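You operate a simulated robot arm through the tools that you are given. There is no shell and no other tool. Be economical: measure what you need, move in short steps, check, and stop when the job is done.

You run a simulated two-armed robot. Do the job below in one go: nothing can be reset, and whatever is moved stays where it is left.

JOB
Take the pink foam block and leave it on the top of the grey mat. Then fetch the green felt ring and set it on the brown wheel. Then push the key cover shut. Keep to this order.

Only the result counts: the job must be done as asked and must still hold three seconds after the hand-in. Knocking over, shifting, dropping, spilling or breaking anything else fails it. A push-on lid holds only when it is set on centred and level and pressed home; a screw cap is set on level and turned clockwise until tight.

ROBOT AND FRAMES
Two 6-joint arms with two-finger grippers on one trunk, on a base that drives. Base frame: it is fixed to the floor where the robot stands at the start and does not move with it; the origin is under the middle of the robot, x ahead of it, y to its left, z up; the surface under the hand at the start is at about z = 0.42. Units: m, rad, N and s.
The left shoulder is at the start at [0.07, 0.148, 1.102], the right one opposite. With the tool pointing down near the work surface each hand reaches from about 0.28 to 0.58 m from the robot's upright axis, wherever it stands, measured 20 degrees to its own side. Places, roughly: brown wheel (6x6x3 cm) [-3.7, 3.8, 0.6]; green felt ring [-5.75, 5.25, 0.5]; key cover [-3.2, 5.6, 0.9]; pink foam block (5x5x3 cm) [0.5, 0.2, 0.4]; top of the grey mat [-1.9, -1, 0.8]. Payload 2.45 kg a hand.
The tool frame of a hand sits at the grasp point between the pads (the TCP): z along the fingers, y along the line on which they close. The tips reach 0.03 m beyond it. The gripper opens to 0.106 m. The gripper's body begins 0.079 m behind the TCP.
Orientation is told as [roll, pitch, yaw] about the base's x, y, z axes, in that order, counted from this pose: with the fingers straight down and closing along the base's y, the tool's x points along the base's -x, its y along +y and its z along -z.

CONTROLS
- The arms move only by the tool send_rows. It takes "left_increments", "right_increments" or both (then of equal length, played together; a hand with none holds still); each is a list of rows, each a list of 6 numbers: the shift along the tool's x, y, z in units of 300 mm (1.0 is 300 mm), then the turn, a rotation vector about the tool's x, y, z in units of 90 degrees (1.0 is 90 degrees). In form: [[x, y, z, rx, ry, rz], ...]. A call has 1 to 20 rows; each row is the pose to reach, as a shift and turn from the pose commanded when the call began, along the tool's axes at that moment. "left_jaw" and "right_jaw" are, for a hand that has rows, the gripper command, from -1 (shut) to 1 (fully open), values between in proportion, set as the call begins (left out, the last holds). A call with a number of a shift or a turn outside -1 to 1 is refused whole. Each row takes 0.2 s and may step no farther than 0.05 m and 0.15 rad from the row before; otherwise, or with a gripper value out of range, the whole call is refused. Where a pose cannot be reached the arm comes as near as it can. A force on the tool above 40 N (or 10 N above the force at the start of the call, whichever is more), or a blocked arm, ends the call early, and 0.2 s more pass. Each finger travels about 0.072 m/s and halts on what it meets, pressing with about 35 N; the grip force reading is that of the motor and also rises with nothing between the fingers. The clock runs only during rows and for 0.2 s after the last one: add rows that repeat a pose to give the fingers time. It gives the time, the measured TCP pose, the force on the tool (base axes), the opening and the grip force at its end, in the units of the frame above (readings bear some noise), with the torque about the TCP (base axes, N m) and any sound that the robot's microphone picked up, and new pictures: "views" is both (left out), scene, wrist or none (wrist: the cameras of the hands that moved).
- Cameras (640 x 400 px; columns grow to the right, rows downward): "scene" is now at [0.1027, 0.0329, 1.2946]; the picture's right is [0.52, -0.85, 0.00], its down [-0.76, -0.47, -0.45] and it looks along [0.39, 0.24, -0.89] (base axes); focal length 266 px, centre (320, 200). "left" rides on the left gripper at [0.076, 0.002, -0.106] in its tool frame; the picture's right is [-0.02, 1.00, 0.00], its down [-0.78, -0.02, -0.62] and it looks along [-0.62, -0.01, 0.78] (tool axes); focal length 247 px, centre (320, 200). "right" rides on the right gripper at [0.076, -0.002, -0.106] in its tool frame; the picture's right is [0.02, 1.00, 0.00], its down [-0.78, 0.02, -0.62] and it looks along [-0.62, 0.01, 0.78] (tool axes); focal length 247 px, centre (320, 200). There is no depth. A picture from a camera that has moved, and an enlarged one, comes with that camera's place and axes in the base frame and with its lens.
- slide_trunk(by): slides the trunk up (or, below 0, down) by that many m; the arms and the scene camera ride with it, the base frame stays. It gives what a move gives, with no picture.
- steer(legs): drives the robot by 1 to 6 legs, each [ahead, left, turn to the left] in m, m and rad, along the robot's own axes; the way and the turn of a leg run together, so that a leg with both is an arc; at most 1.5 m and 3.142 rad a leg. The arms and the cameras ride along, it lands a little off, and it stops where it bumps. It gives what a move gives, and a new picture of the scene camera.
- pan_tilt(pan, tilt): turns the head with the scene camera to pan (to the left, within 1.501 rad either way) and tilt (down, from -0.506 to 1.204), counted from straight ahead of the robot. It gives what a move gives, and a new picture of the scene camera.
- zoom(camera, box): a new picture of the part [left, top, right, bottom] of that camera's present view, enlarged. The clock stands still meanwhile.
- hand_in(): hands the job in; it is judged then, once.

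Work in short steps. Places have to be worked out from the pictures, the camera data and where the tool is seen: move nearer, look again, correct. Check each grasp and each placing, and mend what went wrong. You have 165 turns and 260 pictures in all, those below and enlarged ones among them. Open the grippers and draw the arms clear of the work before you hand the job in, unless the task says otherwise; then end with one line.

The tools are called after "Emit:" as a command line: name --argument value ..., lists and objects as JSON in quotes. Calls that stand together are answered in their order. send_rows: Moves the arms, as the interface text tells. Its arguments: {"type":"object","properties":{"left_increments":{"type":"array","items":{"type":"array","items":{"type":"number"}}},"left_jaw":{"type":"number"},"right_increments":{"type":"array","items":{"type":"array","items":{"type":"number"}}},"right_jaw":{"type":"number"},"views":{"type":"string","enum":["both","scene","wrist","none"]}},"required":[]} The other tools are called the same way: slide_trunk (by) slides the trunk up or down; steer (legs) drives the base; pan_tilt (pan, tilt) turns the head that bears the scene camera; zoom (camera, box) takes an enlarged picture of a part of a camera's view; hand_in () hands the job in.

At the start:

```text
t: 0.0
left_ee_pos: [0.3614, 0.3779, 0.6937]
left_tool_rot: [-0.002, 0.002, 0.0]
left_wrist_force: [-0.2, -0.4, 1.2]
left_moment: [0.02, -0.01, 0.01]
left_grip_width: 0.106
left_grip_force: 0.1
right_ee_pos: [0.6002, -0.0493, 0.6682]
right_tool_rot: [-0.002, 0.001, 0.0]
right_wrist_force: [1.2, 0.0, 0.2]
right_moment: [-0.02, 0.0, 0.01]
right_grip_width: 0.1061
right_grip_force: 0.0
trunk travel left (down, up): [-0.575, 0.365]
robot x, y, heading: [-0.0003, -0.0034, -0.001]
head pan, tilt: [0.55, 1.101]
```

scene: 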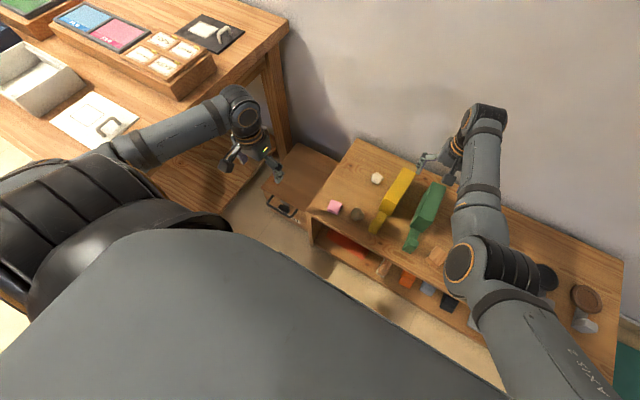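
right: 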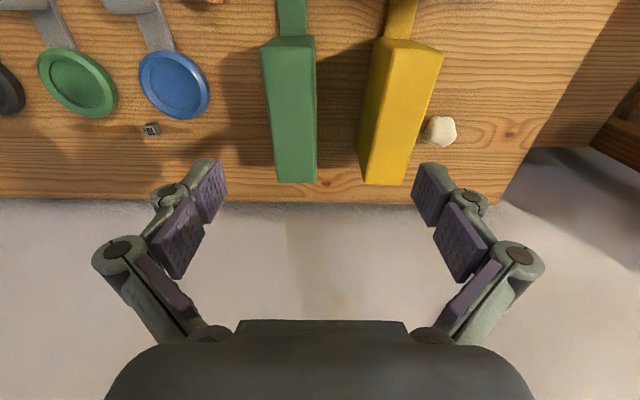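
left: 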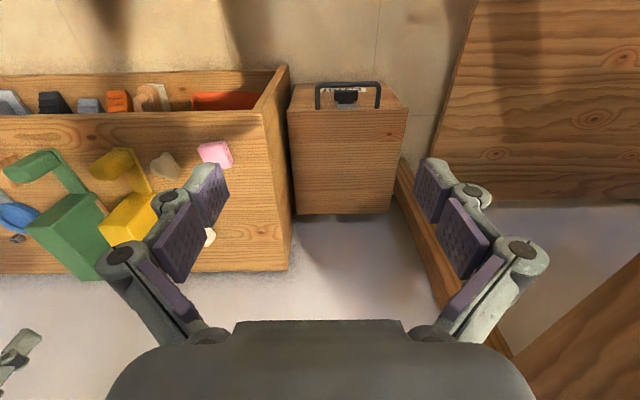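

The pink block shows in both pictures and works out at about [0.478, 0.205, 0.43]. I'll zoom in to check its orientation and its neighbours.

Emit:
zoom --camera "scene" --box '[260, 130, 460, 255]'

Emit:
zoom --camera "left" --box '[80, 100, 320, 250]'

```text
3.20 times, centred on (360, 192) of scene
camera zoom: at [0.1027, 0.0329, 1.2946], right [0.52, -0.85, 0.0], down [-0.76, -0.47, -0.45], along [0.39, 0.24, -0.89], focal length 850 px, centre (192, 224)
```

zoom: 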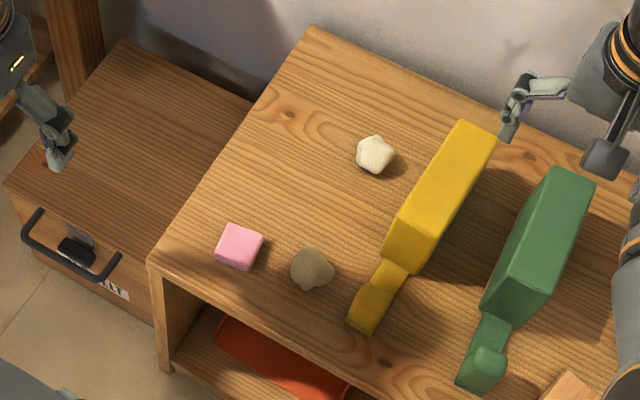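

```text
2.67 times, centred on (200, 175) of left
camera zoom: at [0.2849, 0.3797, 0.7996], right [0.02, 1.0, 0.0], down [0.78, -0.02, 0.62], along [0.62, -0.01, -0.78], focal length 659 px, centre (640, 267)
```

zoom: 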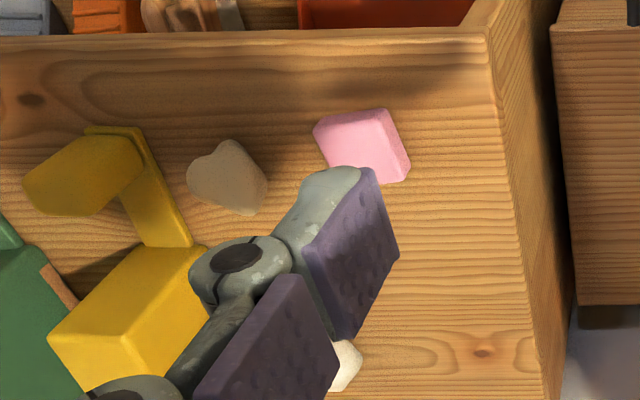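

Moving the left hand over the block at z≈0.58 for a closer look.

Emit:
send_rows --left_increments '[[-0.065, -0.096, 0.063, 0, 0, 0], [-0.13, -0.192, 0.127, 0, 0, 0], [-0.195, -0.288, 0.19, 0, 0, 0], [-0.26, -0.385, 0.253, 0, 0, 0], [-0.325, -0.481, 0.317, 0, 0, 0], [-0.39, -0.577, 0.38, 0, 0, 0], [-0.39, -0.577, 0.38, 0, 0, 0]]' --views "both"

```text
t: 1.6
left_ee_pos: [0.4788, 0.2032, 0.5812]
left_tool_rot: [-0.001, -0.001, -0.001]
left_wrist_force: [0.6, 0.1, 0.2]
left_moment: [-0.01, -0.04, -0.03]
left_grip_width: 0.1058
left_grip_force: 0.1
right_ee_pos: [0.6016, -0.0492, 0.67]
right_tool_rot: [0.0, 0.0, 0.0]
right_wrist_force: [0.3, 1.4, -0.5]
right_moment: [0.0, 0.0, -0.01]
right_grip_width: 0.106
right_grip_force: 0.0
trunk travel left (down, up): [-0.575, 0.365]
robot x, y, heading: [0.0035, -0.0014, 0.001]
head pan, tilt: [0.55, 1.101]
camera scene: at [0.1022, 0.0333, 1.2946], right [0.52, -0.85, 0.0], down [-0.76, -0.47, -0.45], along [0.39, 0.24, -0.89], focal length 266 px, centre (320, 200)
camera left: at [0.4024, 0.205, 0.6871], right [0.02, 1.0, 0.0], down [0.78, -0.02, 0.62], along [0.62, -0.01, -0.78], focal length 247 px, centre (320, 200)
```

scene: 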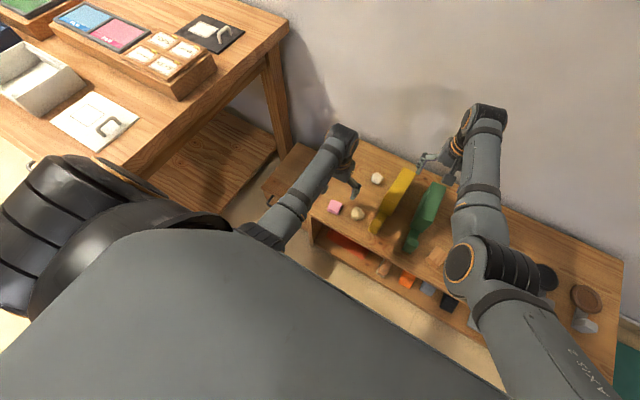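
left: 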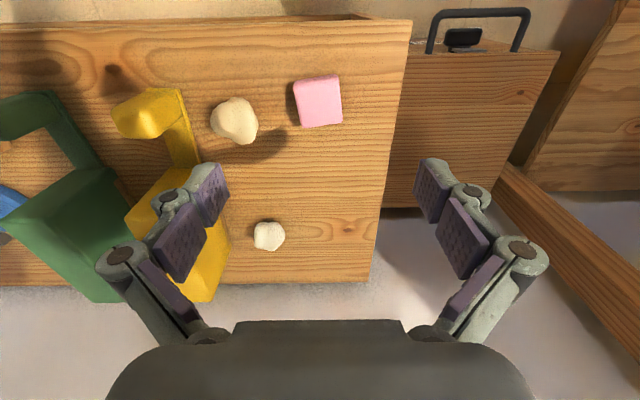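

From two views the block sits at about [0.475, 0.203], yawed about +9°, with a beige stone about 8 cm to its right. I'll partly close the jaws, align the yaw and come down to z≈0.51.

Emit:
send_rows --left_increments '[[0.004, 0, 0.08, 0, 0, -0.03], [0.008, 0, 0.16, 0, 0, -0.07], [0.012, 0, 0.237, 0, 0, -0.1], [0.012, 0, 0.237, 0, 0, -0.1]]' --left_jaw 0.5 --views "wrist"

```text
t: 2.6
left_ee_pos: [0.4736, 0.2061, 0.5081]
left_tool_rot: [0.001, -0.002, 0.156]
left_wrist_force: [-1.1, 0.4, -0.7]
left_moment: [-0.04, 0.01, 0.0]
left_grip_width: 0.0795
left_grip_force: 0.0
right_ee_pos: [0.6022, -0.0487, 0.6679]
right_tool_rot: [0.001, 0.001, -0.001]
right_wrist_force: [0.1, -0.1, 0.2]
right_moment: [-0.03, -0.01, 0.01]
right_grip_width: 0.1058
right_grip_force: 0.1
trunk travel left (down, up): [-0.575, 0.365]
robot x, y, heading: [-0.001, 0.0018, 0.001]
head pan, tilt: [0.55, 1.101]
camera left: at [0.3988, 0.195, 0.6146], right [-0.14, 0.99, 0.0], down [0.78, 0.11, 0.62], along [0.62, 0.08, -0.78], focal length 247 px, centre (320, 200)
```

left: 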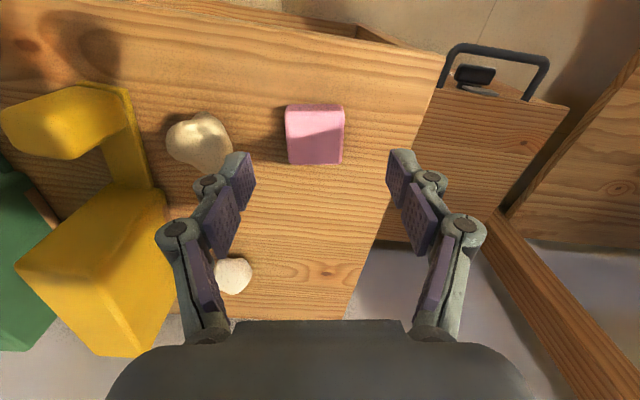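

The block's centre is now about 5 mm to the right of the TCP. I'll shift and go down to TCP z≈0.455, with the tips just above the surface.

Emit:
send_rows --left_increments '[[-0.004, -0.017, 0.06, 0, 0, 0], [-0.004, -0.017, 0.12, 0, 0, 0], [-0.004, -0.017, 0.175, 0, 0, 0], [-0.004, -0.017, 0.175, 0, 0, 0]]' --views "wrist"

```text
t: 3.6
left_ee_pos: [0.475, 0.1999, 0.4568]
left_tool_rot: [-0.001, -0.001, 0.156]
left_wrist_force: [0.5, -0.3, -0.8]
left_moment: [0.01, -0.05, 0.0]
left_grip_width: 0.0794
left_grip_force: 0.0
right_ee_pos: [0.6002, -0.049, 0.6691]
right_tool_rot: [0.001, 0.0, 0.0]
right_wrist_force: [-0.4, -0.2, -0.4]
right_moment: [-0.04, -0.02, 0.0]
right_grip_width: 0.106
right_grip_force: 0.0
trunk travel left (down, up): [-0.575, 0.365]
robot x, y, heading: [-0.0018, 0.0015, 0.004]
head pan, tilt: [0.55, 1.101]
camera left: at [0.3999, 0.1899, 0.5631], right [-0.14, 0.99, 0.0], down [0.78, 0.11, 0.62], along [0.62, 0.08, -0.78], focal length 247 px, centre (320, 200)
```

left: 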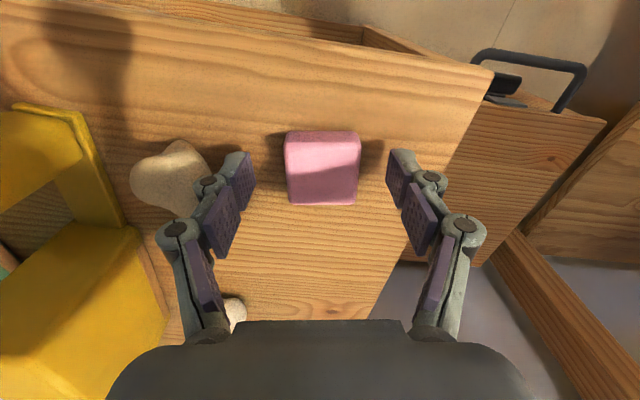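

The block is centred between the pads. I'll lower 4 mm and close.

Emit:
send_rows --left_increments '[[0, 0, 0.013, 0, 0, 0], [0, 0, 0.013, 0, 0, 0], [0, 0, 0.013, 0, 0, 0], [0, 0, 0.013, 0, 0, 0]]' --left_jaw -1 --views "wrist"

```text
t: 4.6
left_ee_pos: [0.4761, 0.1998, 0.4526]
left_tool_rot: [-0.001, 0.001, 0.157]
left_wrist_force: [-0.8, -0.2, -0.6]
left_moment: [0.0, 0.02, -0.01]
left_grip_width: 0.0414
left_grip_force: 34.8
right_ee_pos: [0.6009, -0.0488, 0.6691]
right_tool_rot: [0.0, 0.001, 0.001]
right_wrist_force: [-0.5, -0.8, -0.5]
right_moment: [0.0, 0.01, 0.0]
right_grip_width: 0.106
right_grip_force: 0.0
trunk travel left (down, up): [-0.575, 0.365]
robot x, y, heading: [-0.003, 0.0009, 0.006]
head pan, tilt: [0.55, 1.101]
camera left: at [0.4004, 0.1896, 0.5593], right [-0.14, 0.99, 0.0], down [0.78, 0.11, 0.62], along [0.62, 0.08, -0.78], focal length 247 px, centre (320, 200)
```

left: 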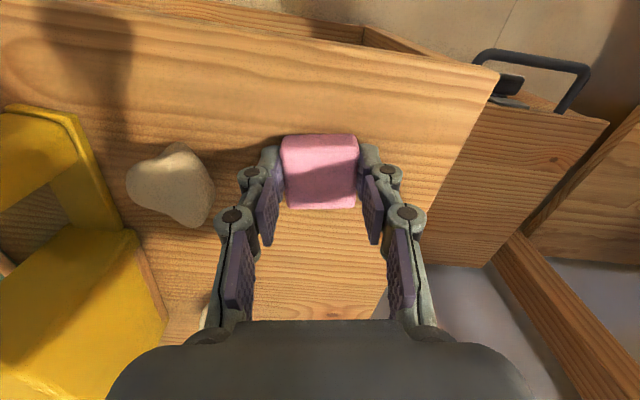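

Gripped at 41 mm. I'll lift straight up about 0.27 m.

Emit:
send_rows --left_increments '[[0, 0, -0.15, 0, 0, 0], [0, 0, -0.3, 0, 0, 0], [0, 0, -0.45, 0, 0, 0], [0, 0, -0.6, 0, 0, 0], [0, 0, -0.75, 0, 0, 0], [0, 0, -0.9, 0, 0, 0], [0, 0, -0.9, 0, 0, 0]]' --views "both"

Emit:
pan_tilt --pan -1.4 --tilt 0.5

Emit:
pan_tilt --pan 1.4 --tilt 0.5

```text
t: 6.2
left_ee_pos: [0.4765, 0.1988, 0.7138]
left_tool_rot: [0.0, -0.003, 0.156]
left_wrist_force: [0.2, -1.1, -0.2]
left_moment: [0.01, 0.01, -0.01]
left_grip_width: 0.0414
left_grip_force: 34.5
left hand out of reach, approached as far as the arm can: row 6, 7
right_ee_pos: [0.6013, -0.0493, 0.669]
right_tool_rot: [0.001, 0.001, 0.0]
right_wrist_force: [0.2, -0.1, -0.1]
right_moment: [0.03, -0.02, -0.01]
right_grip_width: 0.106
right_grip_force: 0.1
trunk travel left (down, up): [-0.575, 0.365]
robot x, y, heading: [-0.0031, -0.0, 0.005]
head pan, tilt: [0.55, 1.101]
camera scene: at [0.1029, 0.0331, 1.2946], right [0.52, -0.85, 0.0], down [-0.76, -0.47, -0.45], along [0.39, 0.24, -0.89], focal length 266 px, centre (320, 200)
camera left: at [0.4004, 0.1892, 0.822], right [-0.14, 0.99, 0.0], down [0.78, 0.11, 0.62], along [0.62, 0.08, -0.78], focal length 247 px, centre (320, 200)
```

scene: 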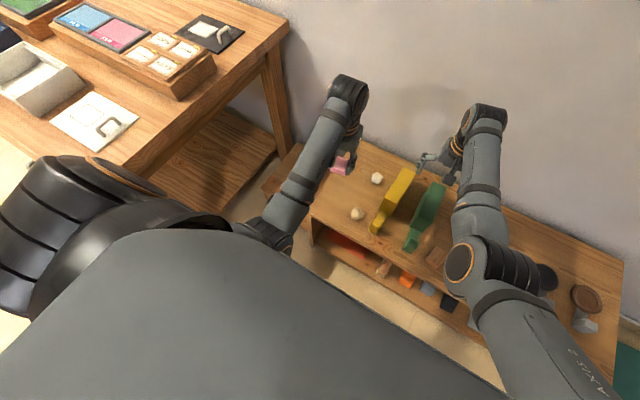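
left: 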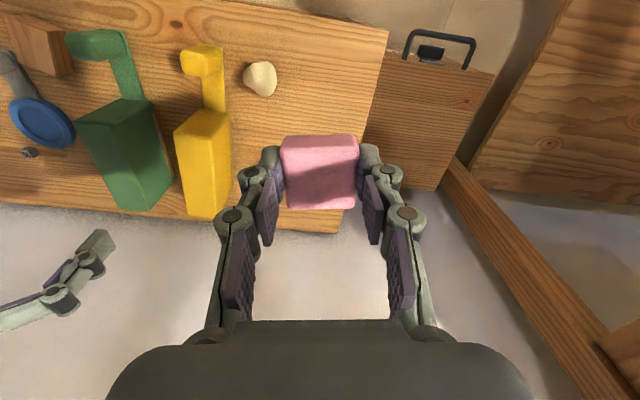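

```text
t: 8.1
left_ee_pos: [0.4756, 0.1994, 0.7149]
left_tool_rot: [-0.002, -0.003, 0.156]
left_wrist_force: [0.9, 0.2, -0.2]
left_moment: [-0.01, 0.0, -0.01]
left_grip_width: 0.0414
left_grip_force: 35.1
right_ee_pos: [0.6011, -0.0477, 0.6698]
right_tool_rot: [-0.001, 0.0, 0.0]
right_wrist_force: [0.6, 0.2, 0.2]
right_moment: [-0.03, -0.02, 0.02]
right_grip_width: 0.1058
right_grip_force: 0.0
trunk travel left (down, up): [-0.575, 0.365]
robot x, y, heading: [-0.0007, -0.0015, -0.002]
head pan, tilt: [-1.4, 0.499]
camera scene: at [0.0646, -0.0897, 1.3424], right [-0.99, -0.17, 0.0], down [-0.08, 0.47, -0.88], along [0.15, -0.86, -0.48], focal length 266 px, centre (320, 200)
```

scene: 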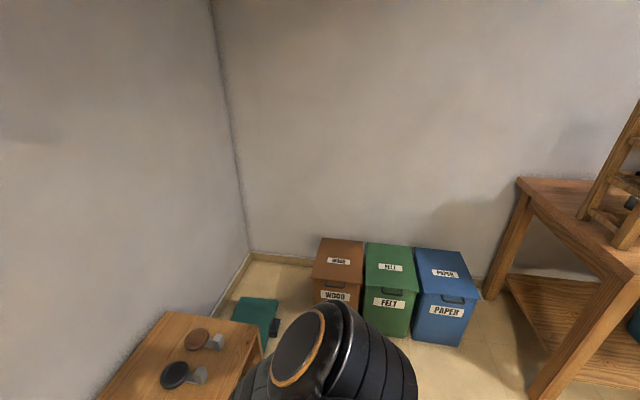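

```text
t: 10.6
left_ee_pos: [0.4762, 0.1992, 0.7158]
left_tool_rot: [-0.001, -0.002, 0.155]
left_wrist_force: [-0.1, -1.1, -0.6]
left_moment: [0.04, -0.03, 0.0]
left_grip_width: 0.0414
left_grip_force: 35.3
right_ee_pos: [0.6013, -0.0498, 0.6699]
right_tool_rot: [0.0, 0.001, 0.001]
right_wrist_force: [0.0, 0.3, -0.2]
right_moment: [0.0, 0.01, -0.03]
right_grip_width: 0.106
right_grip_force: 0.0
trunk travel left (down, up): [-0.575, 0.365]
robot x, y, heading: [0.0003, 0.0011, 0.002]
head pan, tilt: [1.4, 0.499]
camera scene: at [0.0646, 0.0896, 1.3424], right [0.99, -0.17, 0.0], down [-0.08, -0.47, -0.88], along [0.15, 0.87, -0.48], focal length 266 px, centre (320, 200)
```

scene: 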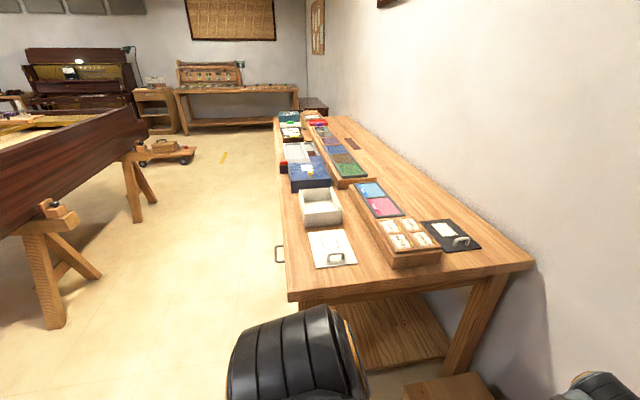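

The block is held. Before driving I'll tuck both hands in toward the body.

Emit:
send_rows --left_increments '[[0.07, 0.011, 0, 0, 0, 0], [0.14, 0.022, 0, 0, 0, 0], [0.21, 0.033, 0, 0, 0, 0], [0.28, 0.044, 0, 0, 0, 0], [0.35, 0.055, 0, 0, 0, 0], [0.42, 0.066, 0, 0, 0, 0], [0.49, 0.078, 0, 0, 0, 0], [0.49, 0.078, 0, 0, 0, 0]]' --right_increments '[[0.133, -0.057, -0.024, 0, 0, 0], [0.267, -0.114, -0.048, 0, 0, 0], [0.4, -0.171, -0.072, 0, 0, 0], [0.533, -0.229, -0.095, 0, 0, 0], [0.667, -0.286, -0.119, 0, 0, 0], [0.8, -0.343, -0.143, 0, 0, 0], [0.933, -0.4, -0.167, 0, 0, 0], [0.933, -0.4, -0.167, 0, 0, 0]]' --views "none"

```text
t: 11.4
left_ee_pos: [0.4208, 0.1947, 0.7035]
left_tool_rot: [0.0, -0.003, 0.157]
left_wrist_force: [-0.3, -0.8, -0.7]
left_moment: [0.0, 0.02, 0.03]
left_grip_width: 0.0412
left_grip_force: 34.9
left hand out of reach, approached as far as the arm can: row 1, 2, 3
right_ee_pos: [0.528, -0.1839, 0.7148]
right_tool_rot: [-0.158, -0.088, -0.047]
right_wrist_force: [-0.1, -0.2, -0.3]
right_moment: [-0.03, -0.02, -0.01]
right_grip_width: 0.1057
right_grip_force: 0.1
trunk travel left (down, up): [-0.575, 0.365]
robot x, y, heading: [0.0014, 0.0021, 0.001]
head pan, tilt: [1.4, 0.499]
stopped in row 3 (right hand): the arm was blocked; the commanded pose is now the measured one
```

The right arm got blocked in row 3. I'll look ahead to see why.

Emit:
pan_tilt --pan -0.3 --tilt 0.9

```text
t: 13.1
left_ee_pos: [0.4204, 0.1948, 0.7024]
left_tool_rot: [-0.001, -0.003, 0.158]
left_wrist_force: [0.3, -0.1, 0.4]
left_moment: [0.0, -0.01, 0.0]
left_grip_width: 0.0415
left_grip_force: 35.0
right_ee_pos: [0.5282, -0.1841, 0.7132]
right_tool_rot: [-0.156, -0.086, -0.047]
right_wrist_force: [-0.8, -0.2, 0.5]
right_moment: [0.03, 0.0, -0.02]
right_grip_width: 0.106
right_grip_force: 0.0
trunk travel left (down, up): [-0.575, 0.365]
robot x, y, heading: [-0.0026, 0.0018, -0.002]
head pan, tilt: [-0.3, 0.901]
camera scene: at [0.1211, -0.0225, 1.3086], right [-0.3, -0.96, 0.0], down [-0.75, 0.23, -0.62], along [0.59, -0.18, -0.78], focal length 266 px, centre (320, 200)
```

scene: 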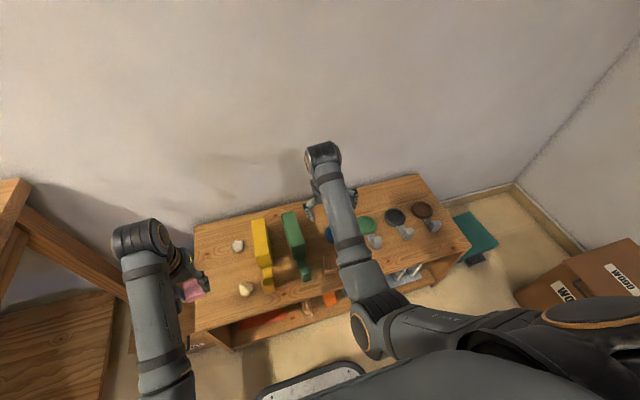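

Nothing is touching, so it looks like an arm-posture limit. I'll level the right hand and lower it a bit while drawing both hands back gently.

Emit:
send_rows --left_increments '[[0.06, 0.01, 0.01, 0, 0, 0], [0.12, 0.02, 0.02, 0, 0, 0], [0.18, 0.03, 0.03, 0, 0, 0], [0.24, 0.04, 0.04, 0, 0, 0], [0.24, 0.04, 0.04, 0, 0, 0]]' --right_increments '[[0.03, 0, 0.05, -0.04, 0.02, -0.01], [0.06, 0, 0.1, -0.099, 0.055, -0.03], [0.12, 0, 0.15, -0.099, 0.055, -0.03], [0.18, 0, 0.15, -0.099, 0.055, -0.03], [0.18, 0, 0.15, -0.099, 0.055, -0.03]]' --views "none"

```text
t: 14.3
left_ee_pos: [0.3483, 0.1967, 0.6905]
left_tool_rot: [0.001, -0.004, 0.157]
left_wrist_force: [0.3, 0.2, -0.1]
left_moment: [0.02, 0.02, 0.0]
left_grip_width: 0.0413
left_grip_force: 34.9
right_ee_pos: [0.479, -0.1871, 0.6646]
right_tool_rot: [-0.001, 0.007, -0.004]
right_wrist_force: [0.1, 0.1, 0.7]
right_moment: [-0.01, 0.0, -0.01]
right_grip_width: 0.1058
right_grip_force: 0.0
trunk travel left (down, up): [-0.575, 0.365]
robot x, y, heading: [-0.0001, 0.0021, 0.001]
head pan, tilt: [-0.3, 0.901]
```

Both hands are now level. I'll bring the right one further back, then raise the trunk for the 0.8 m mat.

Emit:
send_rows --right_increments '[[0.11, 0, 0, 0, 0, 0], [0.22, 0, 0, 0, 0, 0], [0.33, 0, 0, 0, 0, 0], [0.43, 0, 0, 0, 0, 0], [0.43, 0, 0, 0, 0, 0]]' --views "none"

Emit:
slide_trunk --by 0.33

Emit:
steer --legs '[[-0.5, 0, 0], [0, 0, -1.3]]'

Emit:
pan_tilt --pan -1.4 --tilt 0.5

```text
t: 15.5
left_ee_pos: [0.3462, 0.1962, 0.6906]
left_tool_rot: [-0.002, -0.005, 0.156]
left_wrist_force: [0.3, -0.6, 0.1]
left_moment: [0.0, 0.02, 0.01]
left_grip_width: 0.0414
left_grip_force: 34.8
right_ee_pos: [0.3492, -0.1868, 0.665]
right_tool_rot: [-0.003, 0.005, -0.005]
right_wrist_force: [1.3, 1.0, -0.3]
right_moment: [0.0, 0.01, 0.01]
right_grip_width: 0.1062
right_grip_force: 0.0
trunk travel left (down, up): [-0.575, 0.365]
robot x, y, heading: [-0.0009, 0.0031, 0.001]
head pan, tilt: [-0.3, 0.901]
```

```text
t: 18.8
left_ee_pos: [0.3481, 0.1969, 1.0197]
left_tool_rot: [0.0, -0.004, 0.157]
left_wrist_force: [-0.4, 0.7, 0.0]
left_moment: [0.01, 0.0, 0.03]
left_grip_width: 0.041
left_grip_force: 35.1
right_ee_pos: [0.3482, -0.1879, 0.9949]
right_tool_rot: [-0.002, 0.005, -0.004]
right_wrist_force: [0.7, 0.2, -0.6]
right_moment: [-0.04, -0.01, -0.03]
right_grip_width: 0.1059
right_grip_force: 0.0
trunk travel left (down, up): [-0.905, 0.035]
robot x, y, heading: [0.0006, -0.0016, -0.003]
head pan, tilt: [-0.3, 0.901]
```

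```text
t: 24.9
left_ee_pos: [-0.2224, -0.2873, 1.0196]
left_tool_rot: [0.001, -0.004, -1.165]
left_wrist_force: [0.1, -0.1, 0.4]
left_moment: [0.03, 0.04, 0.0]
left_grip_width: 0.0412
left_grip_force: 34.8
right_ee_pos: [-0.5935, -0.3822, 0.9962]
right_tool_rot: [-0.003, 0.004, -1.326]
right_wrist_force: [-0.5, 0.4, 0.2]
right_moment: [0.0, -0.02, -0.01]
right_grip_width: 0.1062
right_grip_force: 0.2
trunk travel left (down, up): [-0.905, 0.035]
robot x, y, heading: [-0.5002, 0.0019, -1.32]
head pan, tilt: [-0.3, 0.901]
camera scene: at [-0.4919, -0.1233, 1.6386], right [-1.0, 0.05, 0.0], down [0.04, 0.78, -0.62], along [-0.03, -0.62, -0.78], focal length 266 px, centre (320, 200)
```

scene: 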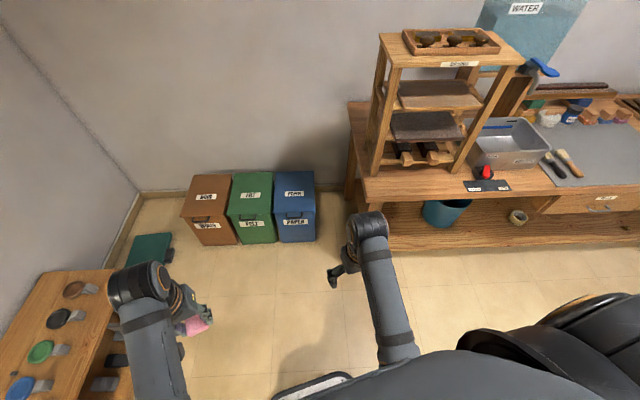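

```text
t: 26.3
left_ee_pos: [-0.2234, -0.2871, 1.0208]
left_tool_rot: [0.001, -0.003, -1.163]
left_wrist_force: [0.2, -0.4, -0.1]
left_moment: [0.0, 0.03, -0.03]
left_grip_width: 0.0412
left_grip_force: 34.5
right_ee_pos: [-0.5949, -0.3826, 0.9971]
right_tool_rot: [-0.005, 0.005, -1.327]
right_wrist_force: [0.3, -0.2, -0.2]
right_moment: [-0.04, -0.01, -0.03]
right_grip_width: 0.106
right_grip_force: 0.0
trunk travel left (down, up): [-0.905, 0.035]
robot x, y, heading: [-0.4985, -0.0018, -1.322]
head pan, tilt: [-1.4, 0.499]
camera scene: at [-0.5713, -0.0852, 1.6724], right [-0.41, 0.91, 0.0], down [0.44, 0.2, -0.88], along [-0.8, -0.36, -0.48], focal length 266 px, centre (320, 200)
```

scene: 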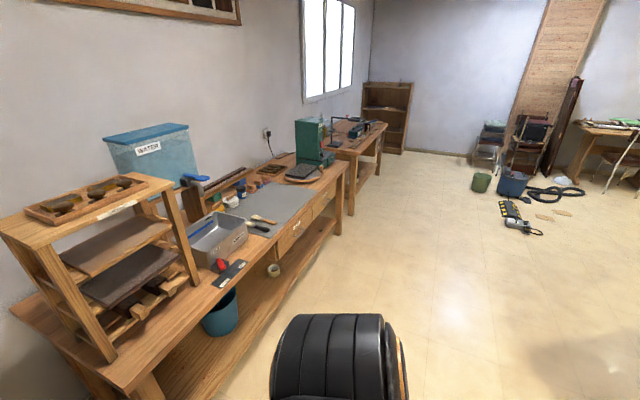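

The grey mat lies near [-1.8, -1.0] on the bench, whose front edge is at about y≈-0.73. I'll face -y, strafe over and approach part-way.

Emit:
steer --legs '[[0, 0, -0.25], [0, -1.5, 0], [0.25, -0.02, 0]]'

Emit:
pan_tilt --pan 0.2 --tilt 0.95

```text
t: 36.0
left_ee_pos: [-1.8266, -0.5984, 1.0213]
left_tool_rot: [-0.001, -0.004, -1.407]
left_wrist_force: [-0.1, 0.5, 0.1]
left_moment: [-0.03, 0.0, 0.02]
left_grip_width: 0.0409
left_grip_force: 35.3
right_ee_pos: [-2.2079, -0.6033, 0.9967]
right_tool_rot: [-0.003, 0.003, -1.566]
right_wrist_force: [0.3, -0.5, -0.1]
right_moment: [0.0, 0.02, 0.02]
right_grip_width: 0.1063
right_grip_force: 0.0
trunk travel left (down, up): [-0.905, 0.035]
robot x, y, heading: [-2.0236, -0.256, -1.564]
head pan, tilt: [-1.4, 0.499]
camera scene: at [-2.116, -0.3188, 1.6725], right [-0.18, 0.98, 0.0], down [0.47, 0.08, -0.88], along [-0.86, -0.16, -0.48], focal length 266 px, centre (320, 200)
```

scene: 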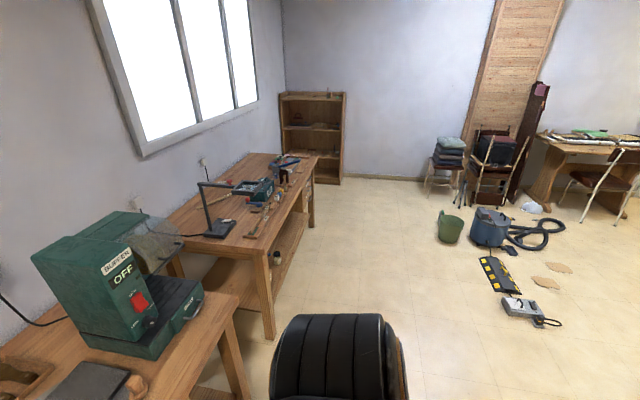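

```text
t: 37.7
left_ee_pos: [-1.8253, -0.6002, 1.0204]
left_tool_rot: [0.0, -0.005, -1.404]
left_wrist_force: [-0.6, -0.8, 0.2]
left_moment: [0.03, 0.0, 0.02]
left_grip_width: 0.0412
left_grip_force: 35.1
right_ee_pos: [-2.2084, -0.6032, 0.9953]
right_tool_rot: [-0.003, 0.005, -1.569]
right_wrist_force: [-0.4, -0.1, -0.1]
right_moment: [-0.01, -0.02, 0.03]
right_grip_width: 0.1059
right_grip_force: 0.2
trunk travel left (down, up): [-0.905, 0.035]
robot x, y, heading: [-2.0267, -0.2517, -1.565]
head pan, tilt: [0.201, 0.949]
camera scene: at [-2.0115, -0.3756, 1.635], right [-0.98, -0.21, 0.0], down [-0.17, 0.8, -0.58], along [0.12, -0.57, -0.81], focal length 266 px, centre (320, 200)
```

scene: 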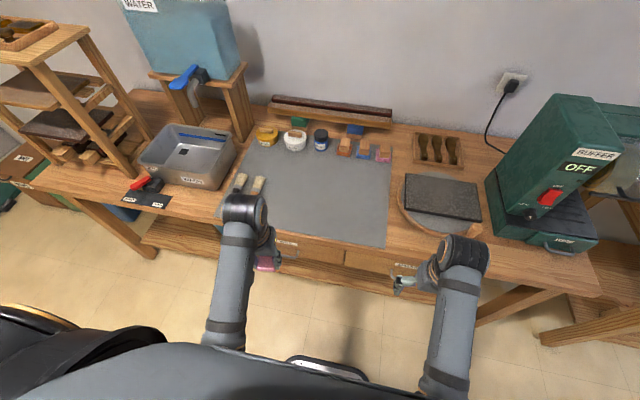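

There is a free spot on the mat at about [-1.90, -0.95]. I'll drive 0.16 m closer.

Emit:
steer --legs '[[0.16, -0.03, 0]]'

```text
t: 39.1
left_ee_pos: [-1.8552, -0.7561, 1.0218]
left_tool_rot: [-0.001, -0.005, -1.407]
left_wrist_force: [-0.1, 0.5, 0.5]
left_moment: [0.04, 0.05, -0.01]
left_grip_width: 0.0415
left_grip_force: 35.1
right_ee_pos: [-2.2367, -0.7595, 0.9963]
right_tool_rot: [-0.003, 0.001, -1.569]
right_wrist_force: [-0.8, -0.2, 0.4]
right_moment: [-0.06, 0.02, -0.01]
right_grip_width: 0.1062
right_grip_force: 0.1
trunk travel left (down, up): [-0.905, 0.035]
robot x, y, heading: [-2.0539, -0.4108, -1.563]
head pan, tilt: [0.201, 0.949]
camera scene: at [-2.0393, -0.5299, 1.6352], right [-0.98, -0.21, 0.0], down [-0.17, 0.79, -0.58], along [0.12, -0.57, -0.81], focal length 266 px, centre (320, 200)
```

scene: 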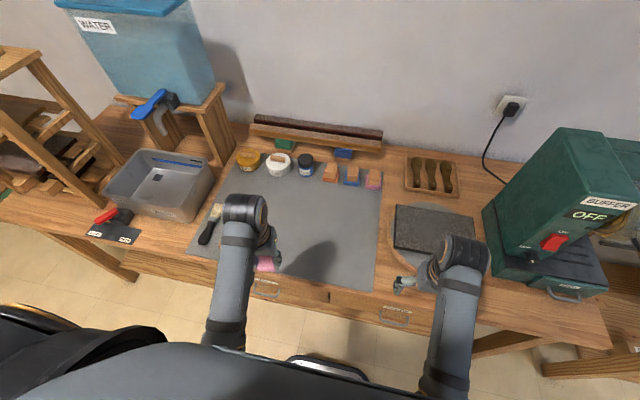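

Now I'll move the left hand above the free mat spot, to z≈0.90.

Emit:
send_rows --left_increments '[[-0.11, -0.049, 0.02, 0, 0, 0], [-0.22, -0.097, 0.06, 0, 0, 0], [-0.33, -0.146, 0.14, 0, 0, 0], [-0.44, -0.194, 0.26, 0, 0, 0], [-0.548, -0.243, 0.37, 0, 0, 0], [-0.548, -0.243, 0.4, 0, 0, 0], [-0.548, -0.243, 0.4, 0, 0, 0]]' --views "both"

```text
refused: row 4 steps farther than a row can; nothing moved
```

Emit:
send_rows --left_increments '[[-0.09, -0.04, 0.02, 0, 0, 0], [-0.18, -0.08, 0.06, 0, 0, 0], [-0.27, -0.12, 0.12, 0, 0, 0], [-0.36, -0.16, 0.19, 0, 0, 0], [-0.45, -0.2, 0.27, 0, 0, 0], [-0.548, -0.243, 0.34, 0, 0, 0], [-0.548, -0.243, 0.4, 0, 0, 0], [-0.548, -0.243, 0.4, 0, 0, 0]]' --views "both"

```text
t: 40.9
left_ee_pos: [-1.9015, -0.9322, 0.9009]
left_tool_rot: [-0.001, -0.002, -1.407]
left_wrist_force: [0.5, 0.0, 0.1]
left_moment: [0.01, -0.01, 0.02]
left_grip_width: 0.0415
left_grip_force: 35.3
right_ee_pos: [-2.238, -0.7622, 0.9963]
right_tool_rot: [-0.003, 0.005, -1.568]
right_wrist_force: [-0.1, -0.2, 0.3]
right_moment: [0.02, 0.01, -0.01]
right_grip_width: 0.1063
right_grip_force: 0.1
trunk travel left (down, up): [-0.905, 0.035]
robot x, y, heading: [-2.0543, -0.4147, -1.57]
head pan, tilt: [0.201, 0.949]
camera scene: at [-2.04, -0.5329, 1.635], right [-0.98, -0.21, 0.0], down [-0.17, 0.8, -0.58], along [0.12, -0.57, -0.81], focal length 266 px, centre (320, 200)
camera left: at [-1.9123, -0.8556, 1.0068], right [0.99, 0.14, 0.0], down [0.11, -0.77, 0.62], along [0.09, -0.62, -0.78], focal length 247 px, centre (320, 200)
```

scene: 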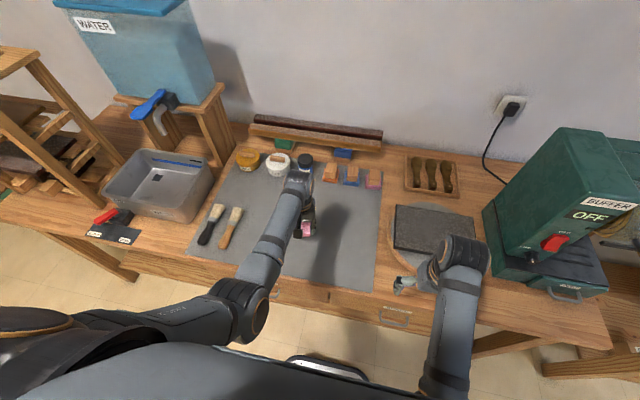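
left: 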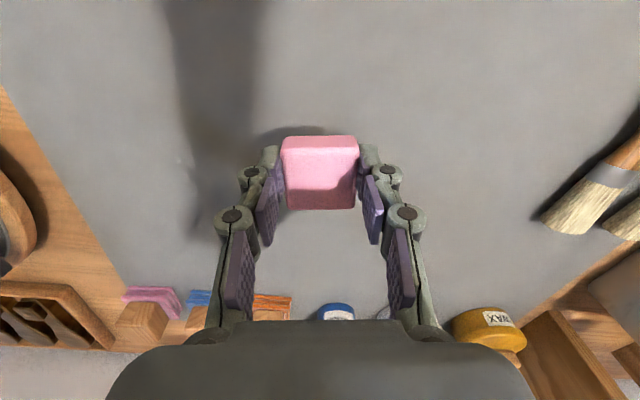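

The mat is clear all around. I'll descend to z≈0.842 and check the force.

Emit:
send_rows --left_increments '[[0, 0, 0.08, 0, 0, 0], [0, 0, 0.15, 0, 0, 0], [0, 0, 0.193, 0, 0, 0], [0, 0, 0.193, 0, 0, 0]]' --views "wrist"

```text
t: 41.9
left_ee_pos: [-1.8996, -0.9333, 0.8433]
left_tool_rot: [0.001, -0.004, -1.407]
left_wrist_force: [0.2, -0.5, -0.1]
left_moment: [0.0, 0.01, -0.01]
left_grip_width: 0.0411
left_grip_force: 34.9
right_ee_pos: [-2.2375, -0.7625, 0.996]
right_tool_rot: [-0.003, 0.005, -1.569]
right_wrist_force: [-0.3, 0.3, -0.5]
right_moment: [0.04, 0.02, -0.02]
right_grip_width: 0.1062
right_grip_force: 0.1
trunk travel left (down, up): [-0.905, 0.035]
robot x, y, heading: [-2.0525, -0.4097, -1.563]
head pan, tilt: [0.201, 0.949]
camera left: at [-1.9106, -0.8564, 0.9489], right [0.99, 0.14, 0.0], down [0.11, -0.77, 0.62], along [0.09, -0.62, -0.78], focal length 247 px, centre (320, 200)
```

left: 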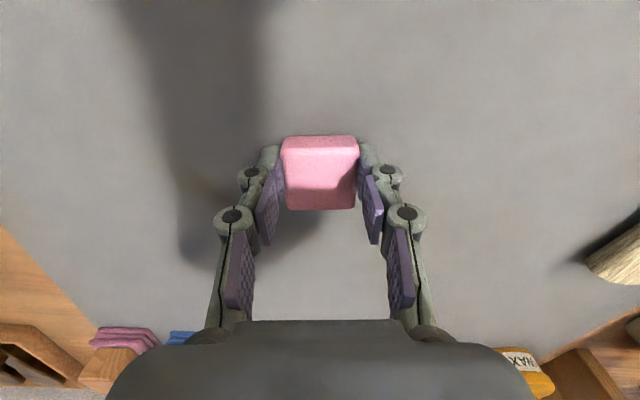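

No contact yet, so I'll inch down.

Emit:
send_rows --left_increments '[[0, 0, 0.01, 0, 0, 0], [0, 0, 0.02, 0, 0, 0], [0, 0, 0.027, 0, 0, 0]]' --views "none"

Emit:
send_rows --left_increments '[[0, 0, 0.01, 0, 0, 0], [0, 0, 0.017, 0, 0, 0]]' --views "wrist"

```text
t: 42.7
left_ee_pos: [-1.8998, -0.9333, 0.839]
left_tool_rot: [-0.001, -0.009, -1.408]
left_wrist_force: [2.0, -0.4, 21.0]
left_moment: [0.24, -0.01, 0.0]
left_grip_width: 0.0414
left_grip_force: 35.2
right_ee_pos: [-2.2382, -0.7609, 0.9963]
right_tool_rot: [-0.001, 0.005, -1.569]
right_wrist_force: [0.4, 0.2, 0.5]
right_moment: [-0.03, -0.02, -0.01]
right_grip_width: 0.106
right_grip_force: 0.0
trunk travel left (down, up): [-0.905, 0.035]
robot x, y, heading: [-2.0553, -0.4138, -1.562]
head pan, tilt: [0.201, 0.949]
```

```text
t: 43.3
left_ee_pos: [-1.8998, -0.9322, 0.8348]
left_tool_rot: [0.001, -0.013, -1.407]
left_wrist_force: [0.5, 9.2, 19.6]
left_moment: [0.27, -0.01, 0.01]
left_grip_width: 0.0418
left_grip_force: 35.7
right_ee_pos: [-2.2392, -0.7594, 0.9981]
right_tool_rot: [-0.004, 0.003, -1.567]
right_wrist_force: [-0.7, -0.1, -0.1]
right_moment: [0.03, 0.01, -0.02]
right_grip_width: 0.1061
right_grip_force: 0.1
trunk travel left (down, up): [-0.905, 0.035]
robot x, y, heading: [-2.0564, -0.4113, -1.559]
head pan, tilt: [0.201, 0.949]
stopped in row 2 (left hand): the force on the tool passed its limit at 42 N (the readings are from after the stop); the commanded pose is now the measured one
camera left: at [-1.9114, -0.8558, 0.9407], right [0.99, 0.14, 0.0], down [0.11, -0.77, 0.63], along [0.09, -0.62, -0.78], focal length 247 px, centre (320, 200)
```

left: 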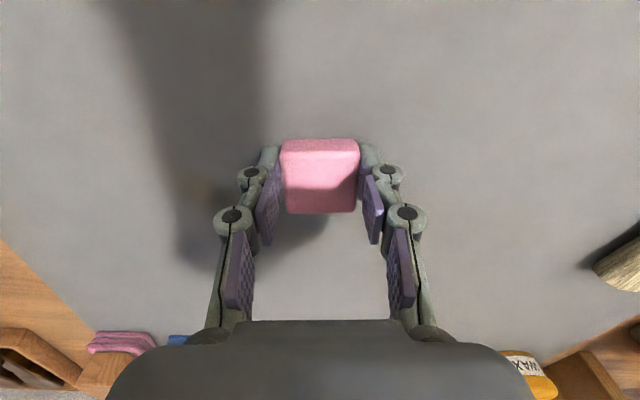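

The block is on the mat, in contact. I'll open the jaws, wait, then rise straight up.

Emit:
send_rows --left_increments '[[0, 0, 0, 0, 0, 0], [0, 0, 0, 0, 0, 0], [0, 0, 0, 0, 0, 0]]' --left_jaw 0.6 --views "none"

Emit:
send_rows --left_increments '[[0, 0, -0.1, 0, 0, 0], [0, 0, -0.2, 0, 0, 0], [0, 0, -0.35, 0, 0, 0], [0, 0, -0.5, 0, 0, 0], [0, 0, -0.5, 0, 0, 0]]' --views "both"

```text
t: 44.1
left_ee_pos: [-1.9001, -0.9344, 0.833]
left_tool_rot: [-0.001, -0.009, -1.407]
left_wrist_force: [0.3, -0.3, 0.1]
left_moment: [-0.01, 0.02, 0.0]
left_grip_width: 0.085
left_grip_force: 0.0
right_ee_pos: [-2.238, -0.7619, 0.9961]
right_tool_rot: [-0.003, 0.004, -1.568]
right_wrist_force: [-0.8, 0.0, 0.1]
right_moment: [0.02, 0.01, 0.01]
right_grip_width: 0.1062
right_grip_force: 0.1
trunk travel left (down, up): [-0.905, 0.035]
robot x, y, heading: [-2.0573, -0.4125, -1.565]
head pan, tilt: [0.201, 0.949]
```

```text
t: 45.3
left_ee_pos: [-1.8991, -0.9354, 0.985]
left_tool_rot: [0.0, -0.009, -1.406]
left_wrist_force: [-0.6, -0.5, -0.5]
left_moment: [0.0, 0.02, -0.04]
left_grip_width: 0.0848
left_grip_force: 0.0
right_ee_pos: [-2.2378, -0.7626, 0.9961]
right_tool_rot: [-0.001, 0.005, -1.569]
right_wrist_force: [0.2, 0.3, 0.2]
right_moment: [-0.02, 0.01, 0.01]
right_grip_width: 0.106
right_grip_force: 0.0
trunk travel left (down, up): [-0.905, 0.035]
robot x, y, heading: [-2.0531, -0.4135, -1.56]
head pan, tilt: [0.201, 0.949]
camera scene: at [-2.0398, -0.534, 1.6349], right [-0.98, -0.21, 0.0], down [-0.17, 0.8, -0.58], along [0.12, -0.57, -0.81], focal length 266 px, centre (320, 200)
camera left: at [-1.91, -0.8575, 1.0905], right [0.99, 0.14, 0.0], down [0.11, -0.77, 0.63], along [0.09, -0.62, -0.78], focal length 247 px, centre (320, 200)
```

scene: 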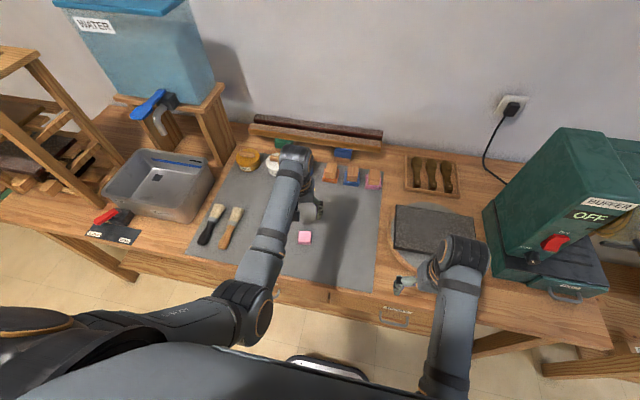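
left: 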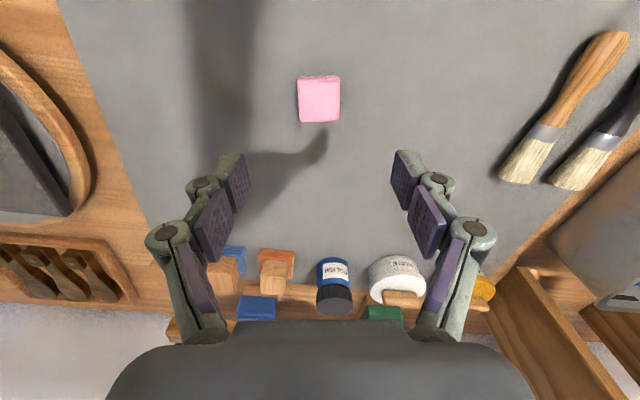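

The block rests on the mat. I'll tuck the left hand back, back away from the bench, and turn to look toward the ring area.

Emit:
send_rows --left_increments '[[0.11, 0.049, 0, 0, 0, 0], [0.22, 0.097, 0, 0, 0, 0], [0.33, 0.146, 0, 0, 0, 0], [0.44, 0.194, 0, 0, 0, 0], [0.55, 0.243, 0, 0, 0, 0], [0.55, 0.243, 0, 0, 0, 0]]' --views "none"

Emit:
steer --legs '[[-0.6, 0, 0], [0, 0, -1.57]]'

Emit:
pan_tilt --pan -0.9 --tilt 0.3

```text
t: 46.7
left_ee_pos: [-1.8544, -0.7602, 0.9823]
left_tool_rot: [0.0, -0.009, -1.406]
left_wrist_force: [-0.7, -0.7, 0.3]
left_moment: [0.03, 0.0, 0.02]
left_grip_width: 0.0849
left_grip_force: 0.0
right_ee_pos: [-2.2387, -0.7633, 0.9967]
right_tool_rot: [-0.003, 0.006, -1.567]
right_wrist_force: [-0.8, 0.2, 0.3]
right_moment: [0.01, -0.01, 0.0]
right_grip_width: 0.1061
right_grip_force: 0.1
trunk travel left (down, up): [-0.905, 0.035]
robot x, y, heading: [-2.0548, -0.4133, -1.563]
head pan, tilt: [0.201, 0.949]
```

```text
t: 53.9
left_ee_pos: [-2.404, -0.0046, 0.9816]
left_tool_rot: [0.0, -0.009, -2.982]
left_wrist_force: [-0.2, -0.3, 0.0]
left_moment: [0.03, 0.0, -0.02]
left_grip_width: 0.0849
left_grip_force: 0.1
right_ee_pos: [-2.4064, 0.3785, 0.9962]
right_tool_rot: [-0.003, 0.006, 3.141]
right_wrist_force: [-0.5, 0.0, 0.6]
right_moment: [0.01, -0.03, 0.0]
right_grip_width: 0.1061
right_grip_force: 0.2
trunk travel left (down, up): [-0.905, 0.035]
robot x, y, heading: [-2.0579, 0.1943, -3.138]
head pan, tilt: [0.201, 0.949]
camera scene: at [-2.179, 0.1786, 1.6349], right [-0.2, 0.98, 0.0], down [0.8, 0.17, -0.58], along [-0.57, -0.12, -0.81], focal length 266 px, centre (320, 200)
```

scene: 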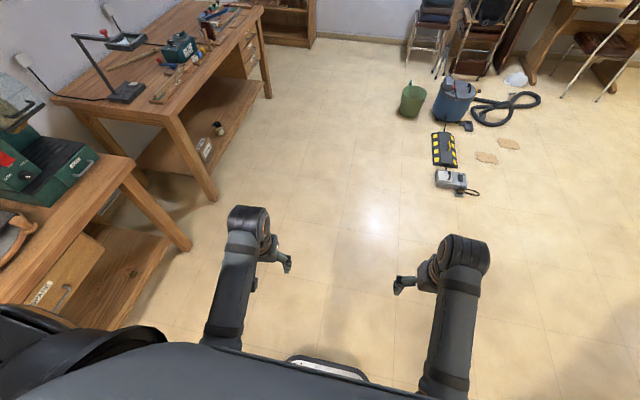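

```text
t: 55.3
left_ee_pos: [-2.404, -0.0051, 0.9816]
left_tool_rot: [0.0, -0.008, -2.981]
left_wrist_force: [-0.7, -0.3, 0.7]
left_moment: [-0.01, 0.0, -0.01]
left_grip_width: 0.085
left_grip_force: 0.0
right_ee_pos: [-2.4056, 0.3792, 0.9967]
right_tool_rot: [-0.003, 0.006, 3.142]
right_wrist_force: [-0.3, 0.0, 0.5]
right_moment: [-0.01, 0.0, 0.04]
right_grip_width: 0.106
right_grip_force: 0.0
trunk travel left (down, up): [-0.905, 0.035]
robot x, y, heading: [-2.0551, 0.1944, -3.14]
head pan, tilt: [-0.901, 0.3]
camera scene: at [-2.1662, 0.2665, 1.6908], right [0.78, 0.62, 0.0], down [0.19, -0.23, -0.96], along [-0.6, 0.75, -0.3], focal length 266 px, centre (320, 200)
```

scene: 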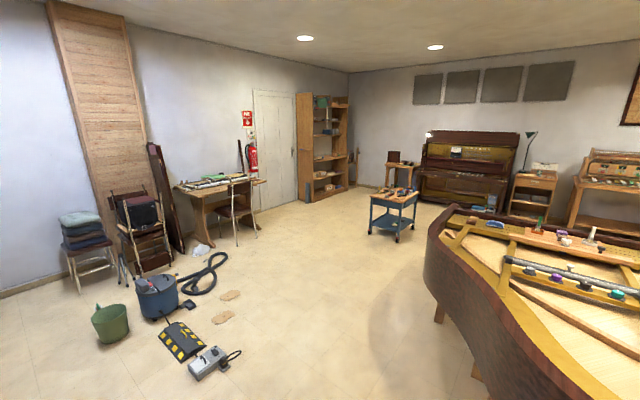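

The blue cart holds the wheel, the tall shelf unit is where the ring should be, and the upright piano has the key cover. I'll zoom in on each.

Emit:
zoom --camera "scene" --box '[280, 80, 440, 240]'

Emit:
zoom --camera "scene" --box '[360, 110, 560, 250]'

```text
2.50 times, centred on (360, 160) of scene
camera zoom: at [-2.1662, 0.2665, 1.6908], right [0.78, 0.62, 0.0], down [0.19, -0.23, -0.96], along [-0.6, 0.75, -0.3], focal length 664 px, centre (220, 300)
```

zoom: 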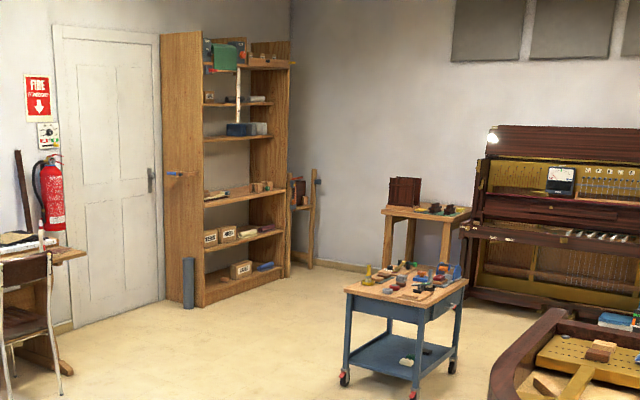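

```text
2.86 times, centred on (460, 180) of scene
camera zoom: at [-2.1662, 0.2665, 1.6908], right [0.78, 0.62, 0.0], down [0.19, -0.23, -0.96], along [-0.6, 0.75, -0.3], focal length 759 px, centre (-80, 257)
```

zoom: 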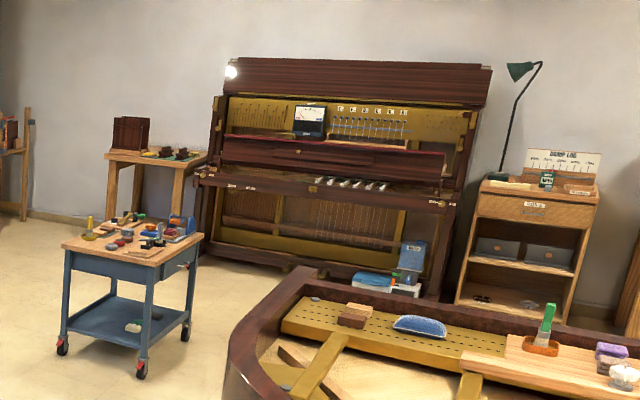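

The route goes along x≈-2.97 between the floor clutter and the grand piano, then left at y≈2.5, then up toward the shelf. I'll drive the first part and look.

Emit:
steer --legs '[[0.92, 0, 0], [0, 0, -1.57]]'

Emit:
pan_tilt --pan 0.0 --tilt 0.6

```text
t: 64.0
left_ee_pos: [-3.1965, 0.5365, 0.9819]
left_tool_rot: [-0.001, -0.009, 1.737]
left_wrist_force: [-0.3, 0.4, -0.6]
left_moment: [0.0, 0.01, -0.01]
left_grip_width: 0.0847
left_grip_force: 0.0
right_ee_pos: [-2.8135, 0.5422, 0.995]
right_tool_rot: [-0.004, 0.006, 1.577]
right_wrist_force: [0.1, 0.7, 0.3]
right_moment: [-0.02, -0.01, 0.0]
right_grip_width: 0.1062
right_grip_force: 0.0
trunk travel left (down, up): [-0.905, 0.035]
robot x, y, heading: [-2.9942, 0.1907, 1.585]
head pan, tilt: [-0.901, 0.3]
camera scene: at [-2.9249, 0.2996, 1.6908], right [0.63, -0.78, 0.0], down [-0.23, -0.19, -0.96], along [0.74, 0.6, -0.3], focal length 266 px, centre (320, 200)
```

scene: 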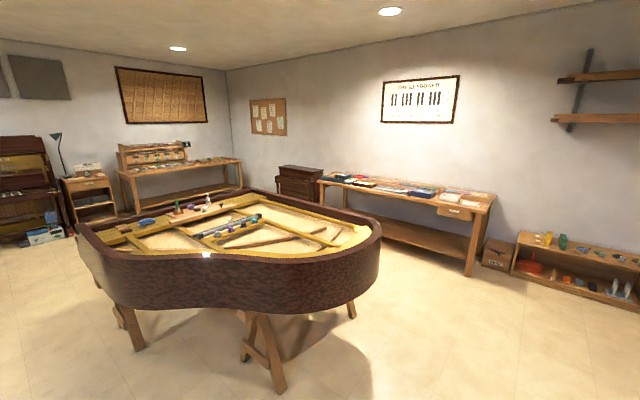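

```text
t: 65.2
left_ee_pos: [-3.1978, 0.5365, 0.9822]
left_tool_rot: [-0.001, -0.008, 1.738]
left_wrist_force: [-1.0, -0.6, 0.0]
left_moment: [0.0, -0.02, 0.02]
left_grip_width: 0.0846
left_grip_force: 0.0
right_ee_pos: [-2.8132, 0.541, 0.9956]
right_tool_rot: [-0.005, 0.006, 1.577]
right_wrist_force: [-1.1, -1.3, -1.1]
right_moment: [-0.01, 0.02, 0.02]
right_grip_width: 0.1061
right_grip_force: 0.1
trunk travel left (down, up): [-0.905, 0.035]
robot x, y, heading: [-2.9944, 0.1855, 1.581]
head pan, tilt: [0.0, 0.6]
camera scene: at [-2.9981, 0.3292, 1.6634], right [1.0, 0.01, 0.0], down [0.01, -0.56, -0.83], along [-0.01, 0.83, -0.56], focal length 266 px, centre (320, 200)
```

scene: 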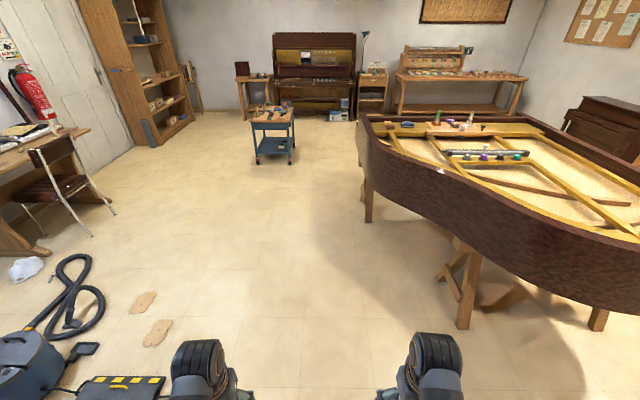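

The piano edge is near x≈-2.75, so I'll shift left 0.15 first, then drive ahead 2.3 m and left 1.3 m.

Emit:
steer --legs '[[0, 0.15, -0.012], [1.5, 0, 0], [0.8, 0, 0], [0, 1.3, 0]]'

```text
t: 83.6
left_ee_pos: [-4.5959, 2.8808, 0.9819]
left_tool_rot: [-0.001, -0.01, 1.692]
left_wrist_force: [-0.3, -0.1, 0.1]
left_moment: [-0.03, -0.02, 0.01]
left_grip_width: 0.0847
left_grip_force: 0.1
right_ee_pos: [-4.2109, 2.8667, 0.9955]
right_tool_rot: [-0.003, 0.006, 1.53]
right_wrist_force: [0.1, -0.8, 1.1]
right_moment: [0.01, 0.01, 0.0]
right_grip_width: 0.1061
right_grip_force: 0.0
trunk travel left (down, up): [-0.905, 0.035]
robot x, y, heading: [-4.4094, 2.5228, 1.532]
head pan, tilt: [0.0, 0.6]
camera scene: at [-4.4059, 2.6634, 1.6633], right [1.0, -0.04, 0.0], down [-0.02, -0.56, -0.83], along [0.03, 0.82, -0.56], focal length 266 px, centre (320, 200)
```

scene: 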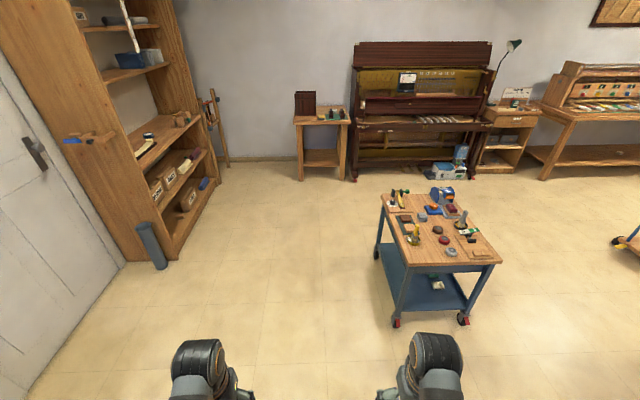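

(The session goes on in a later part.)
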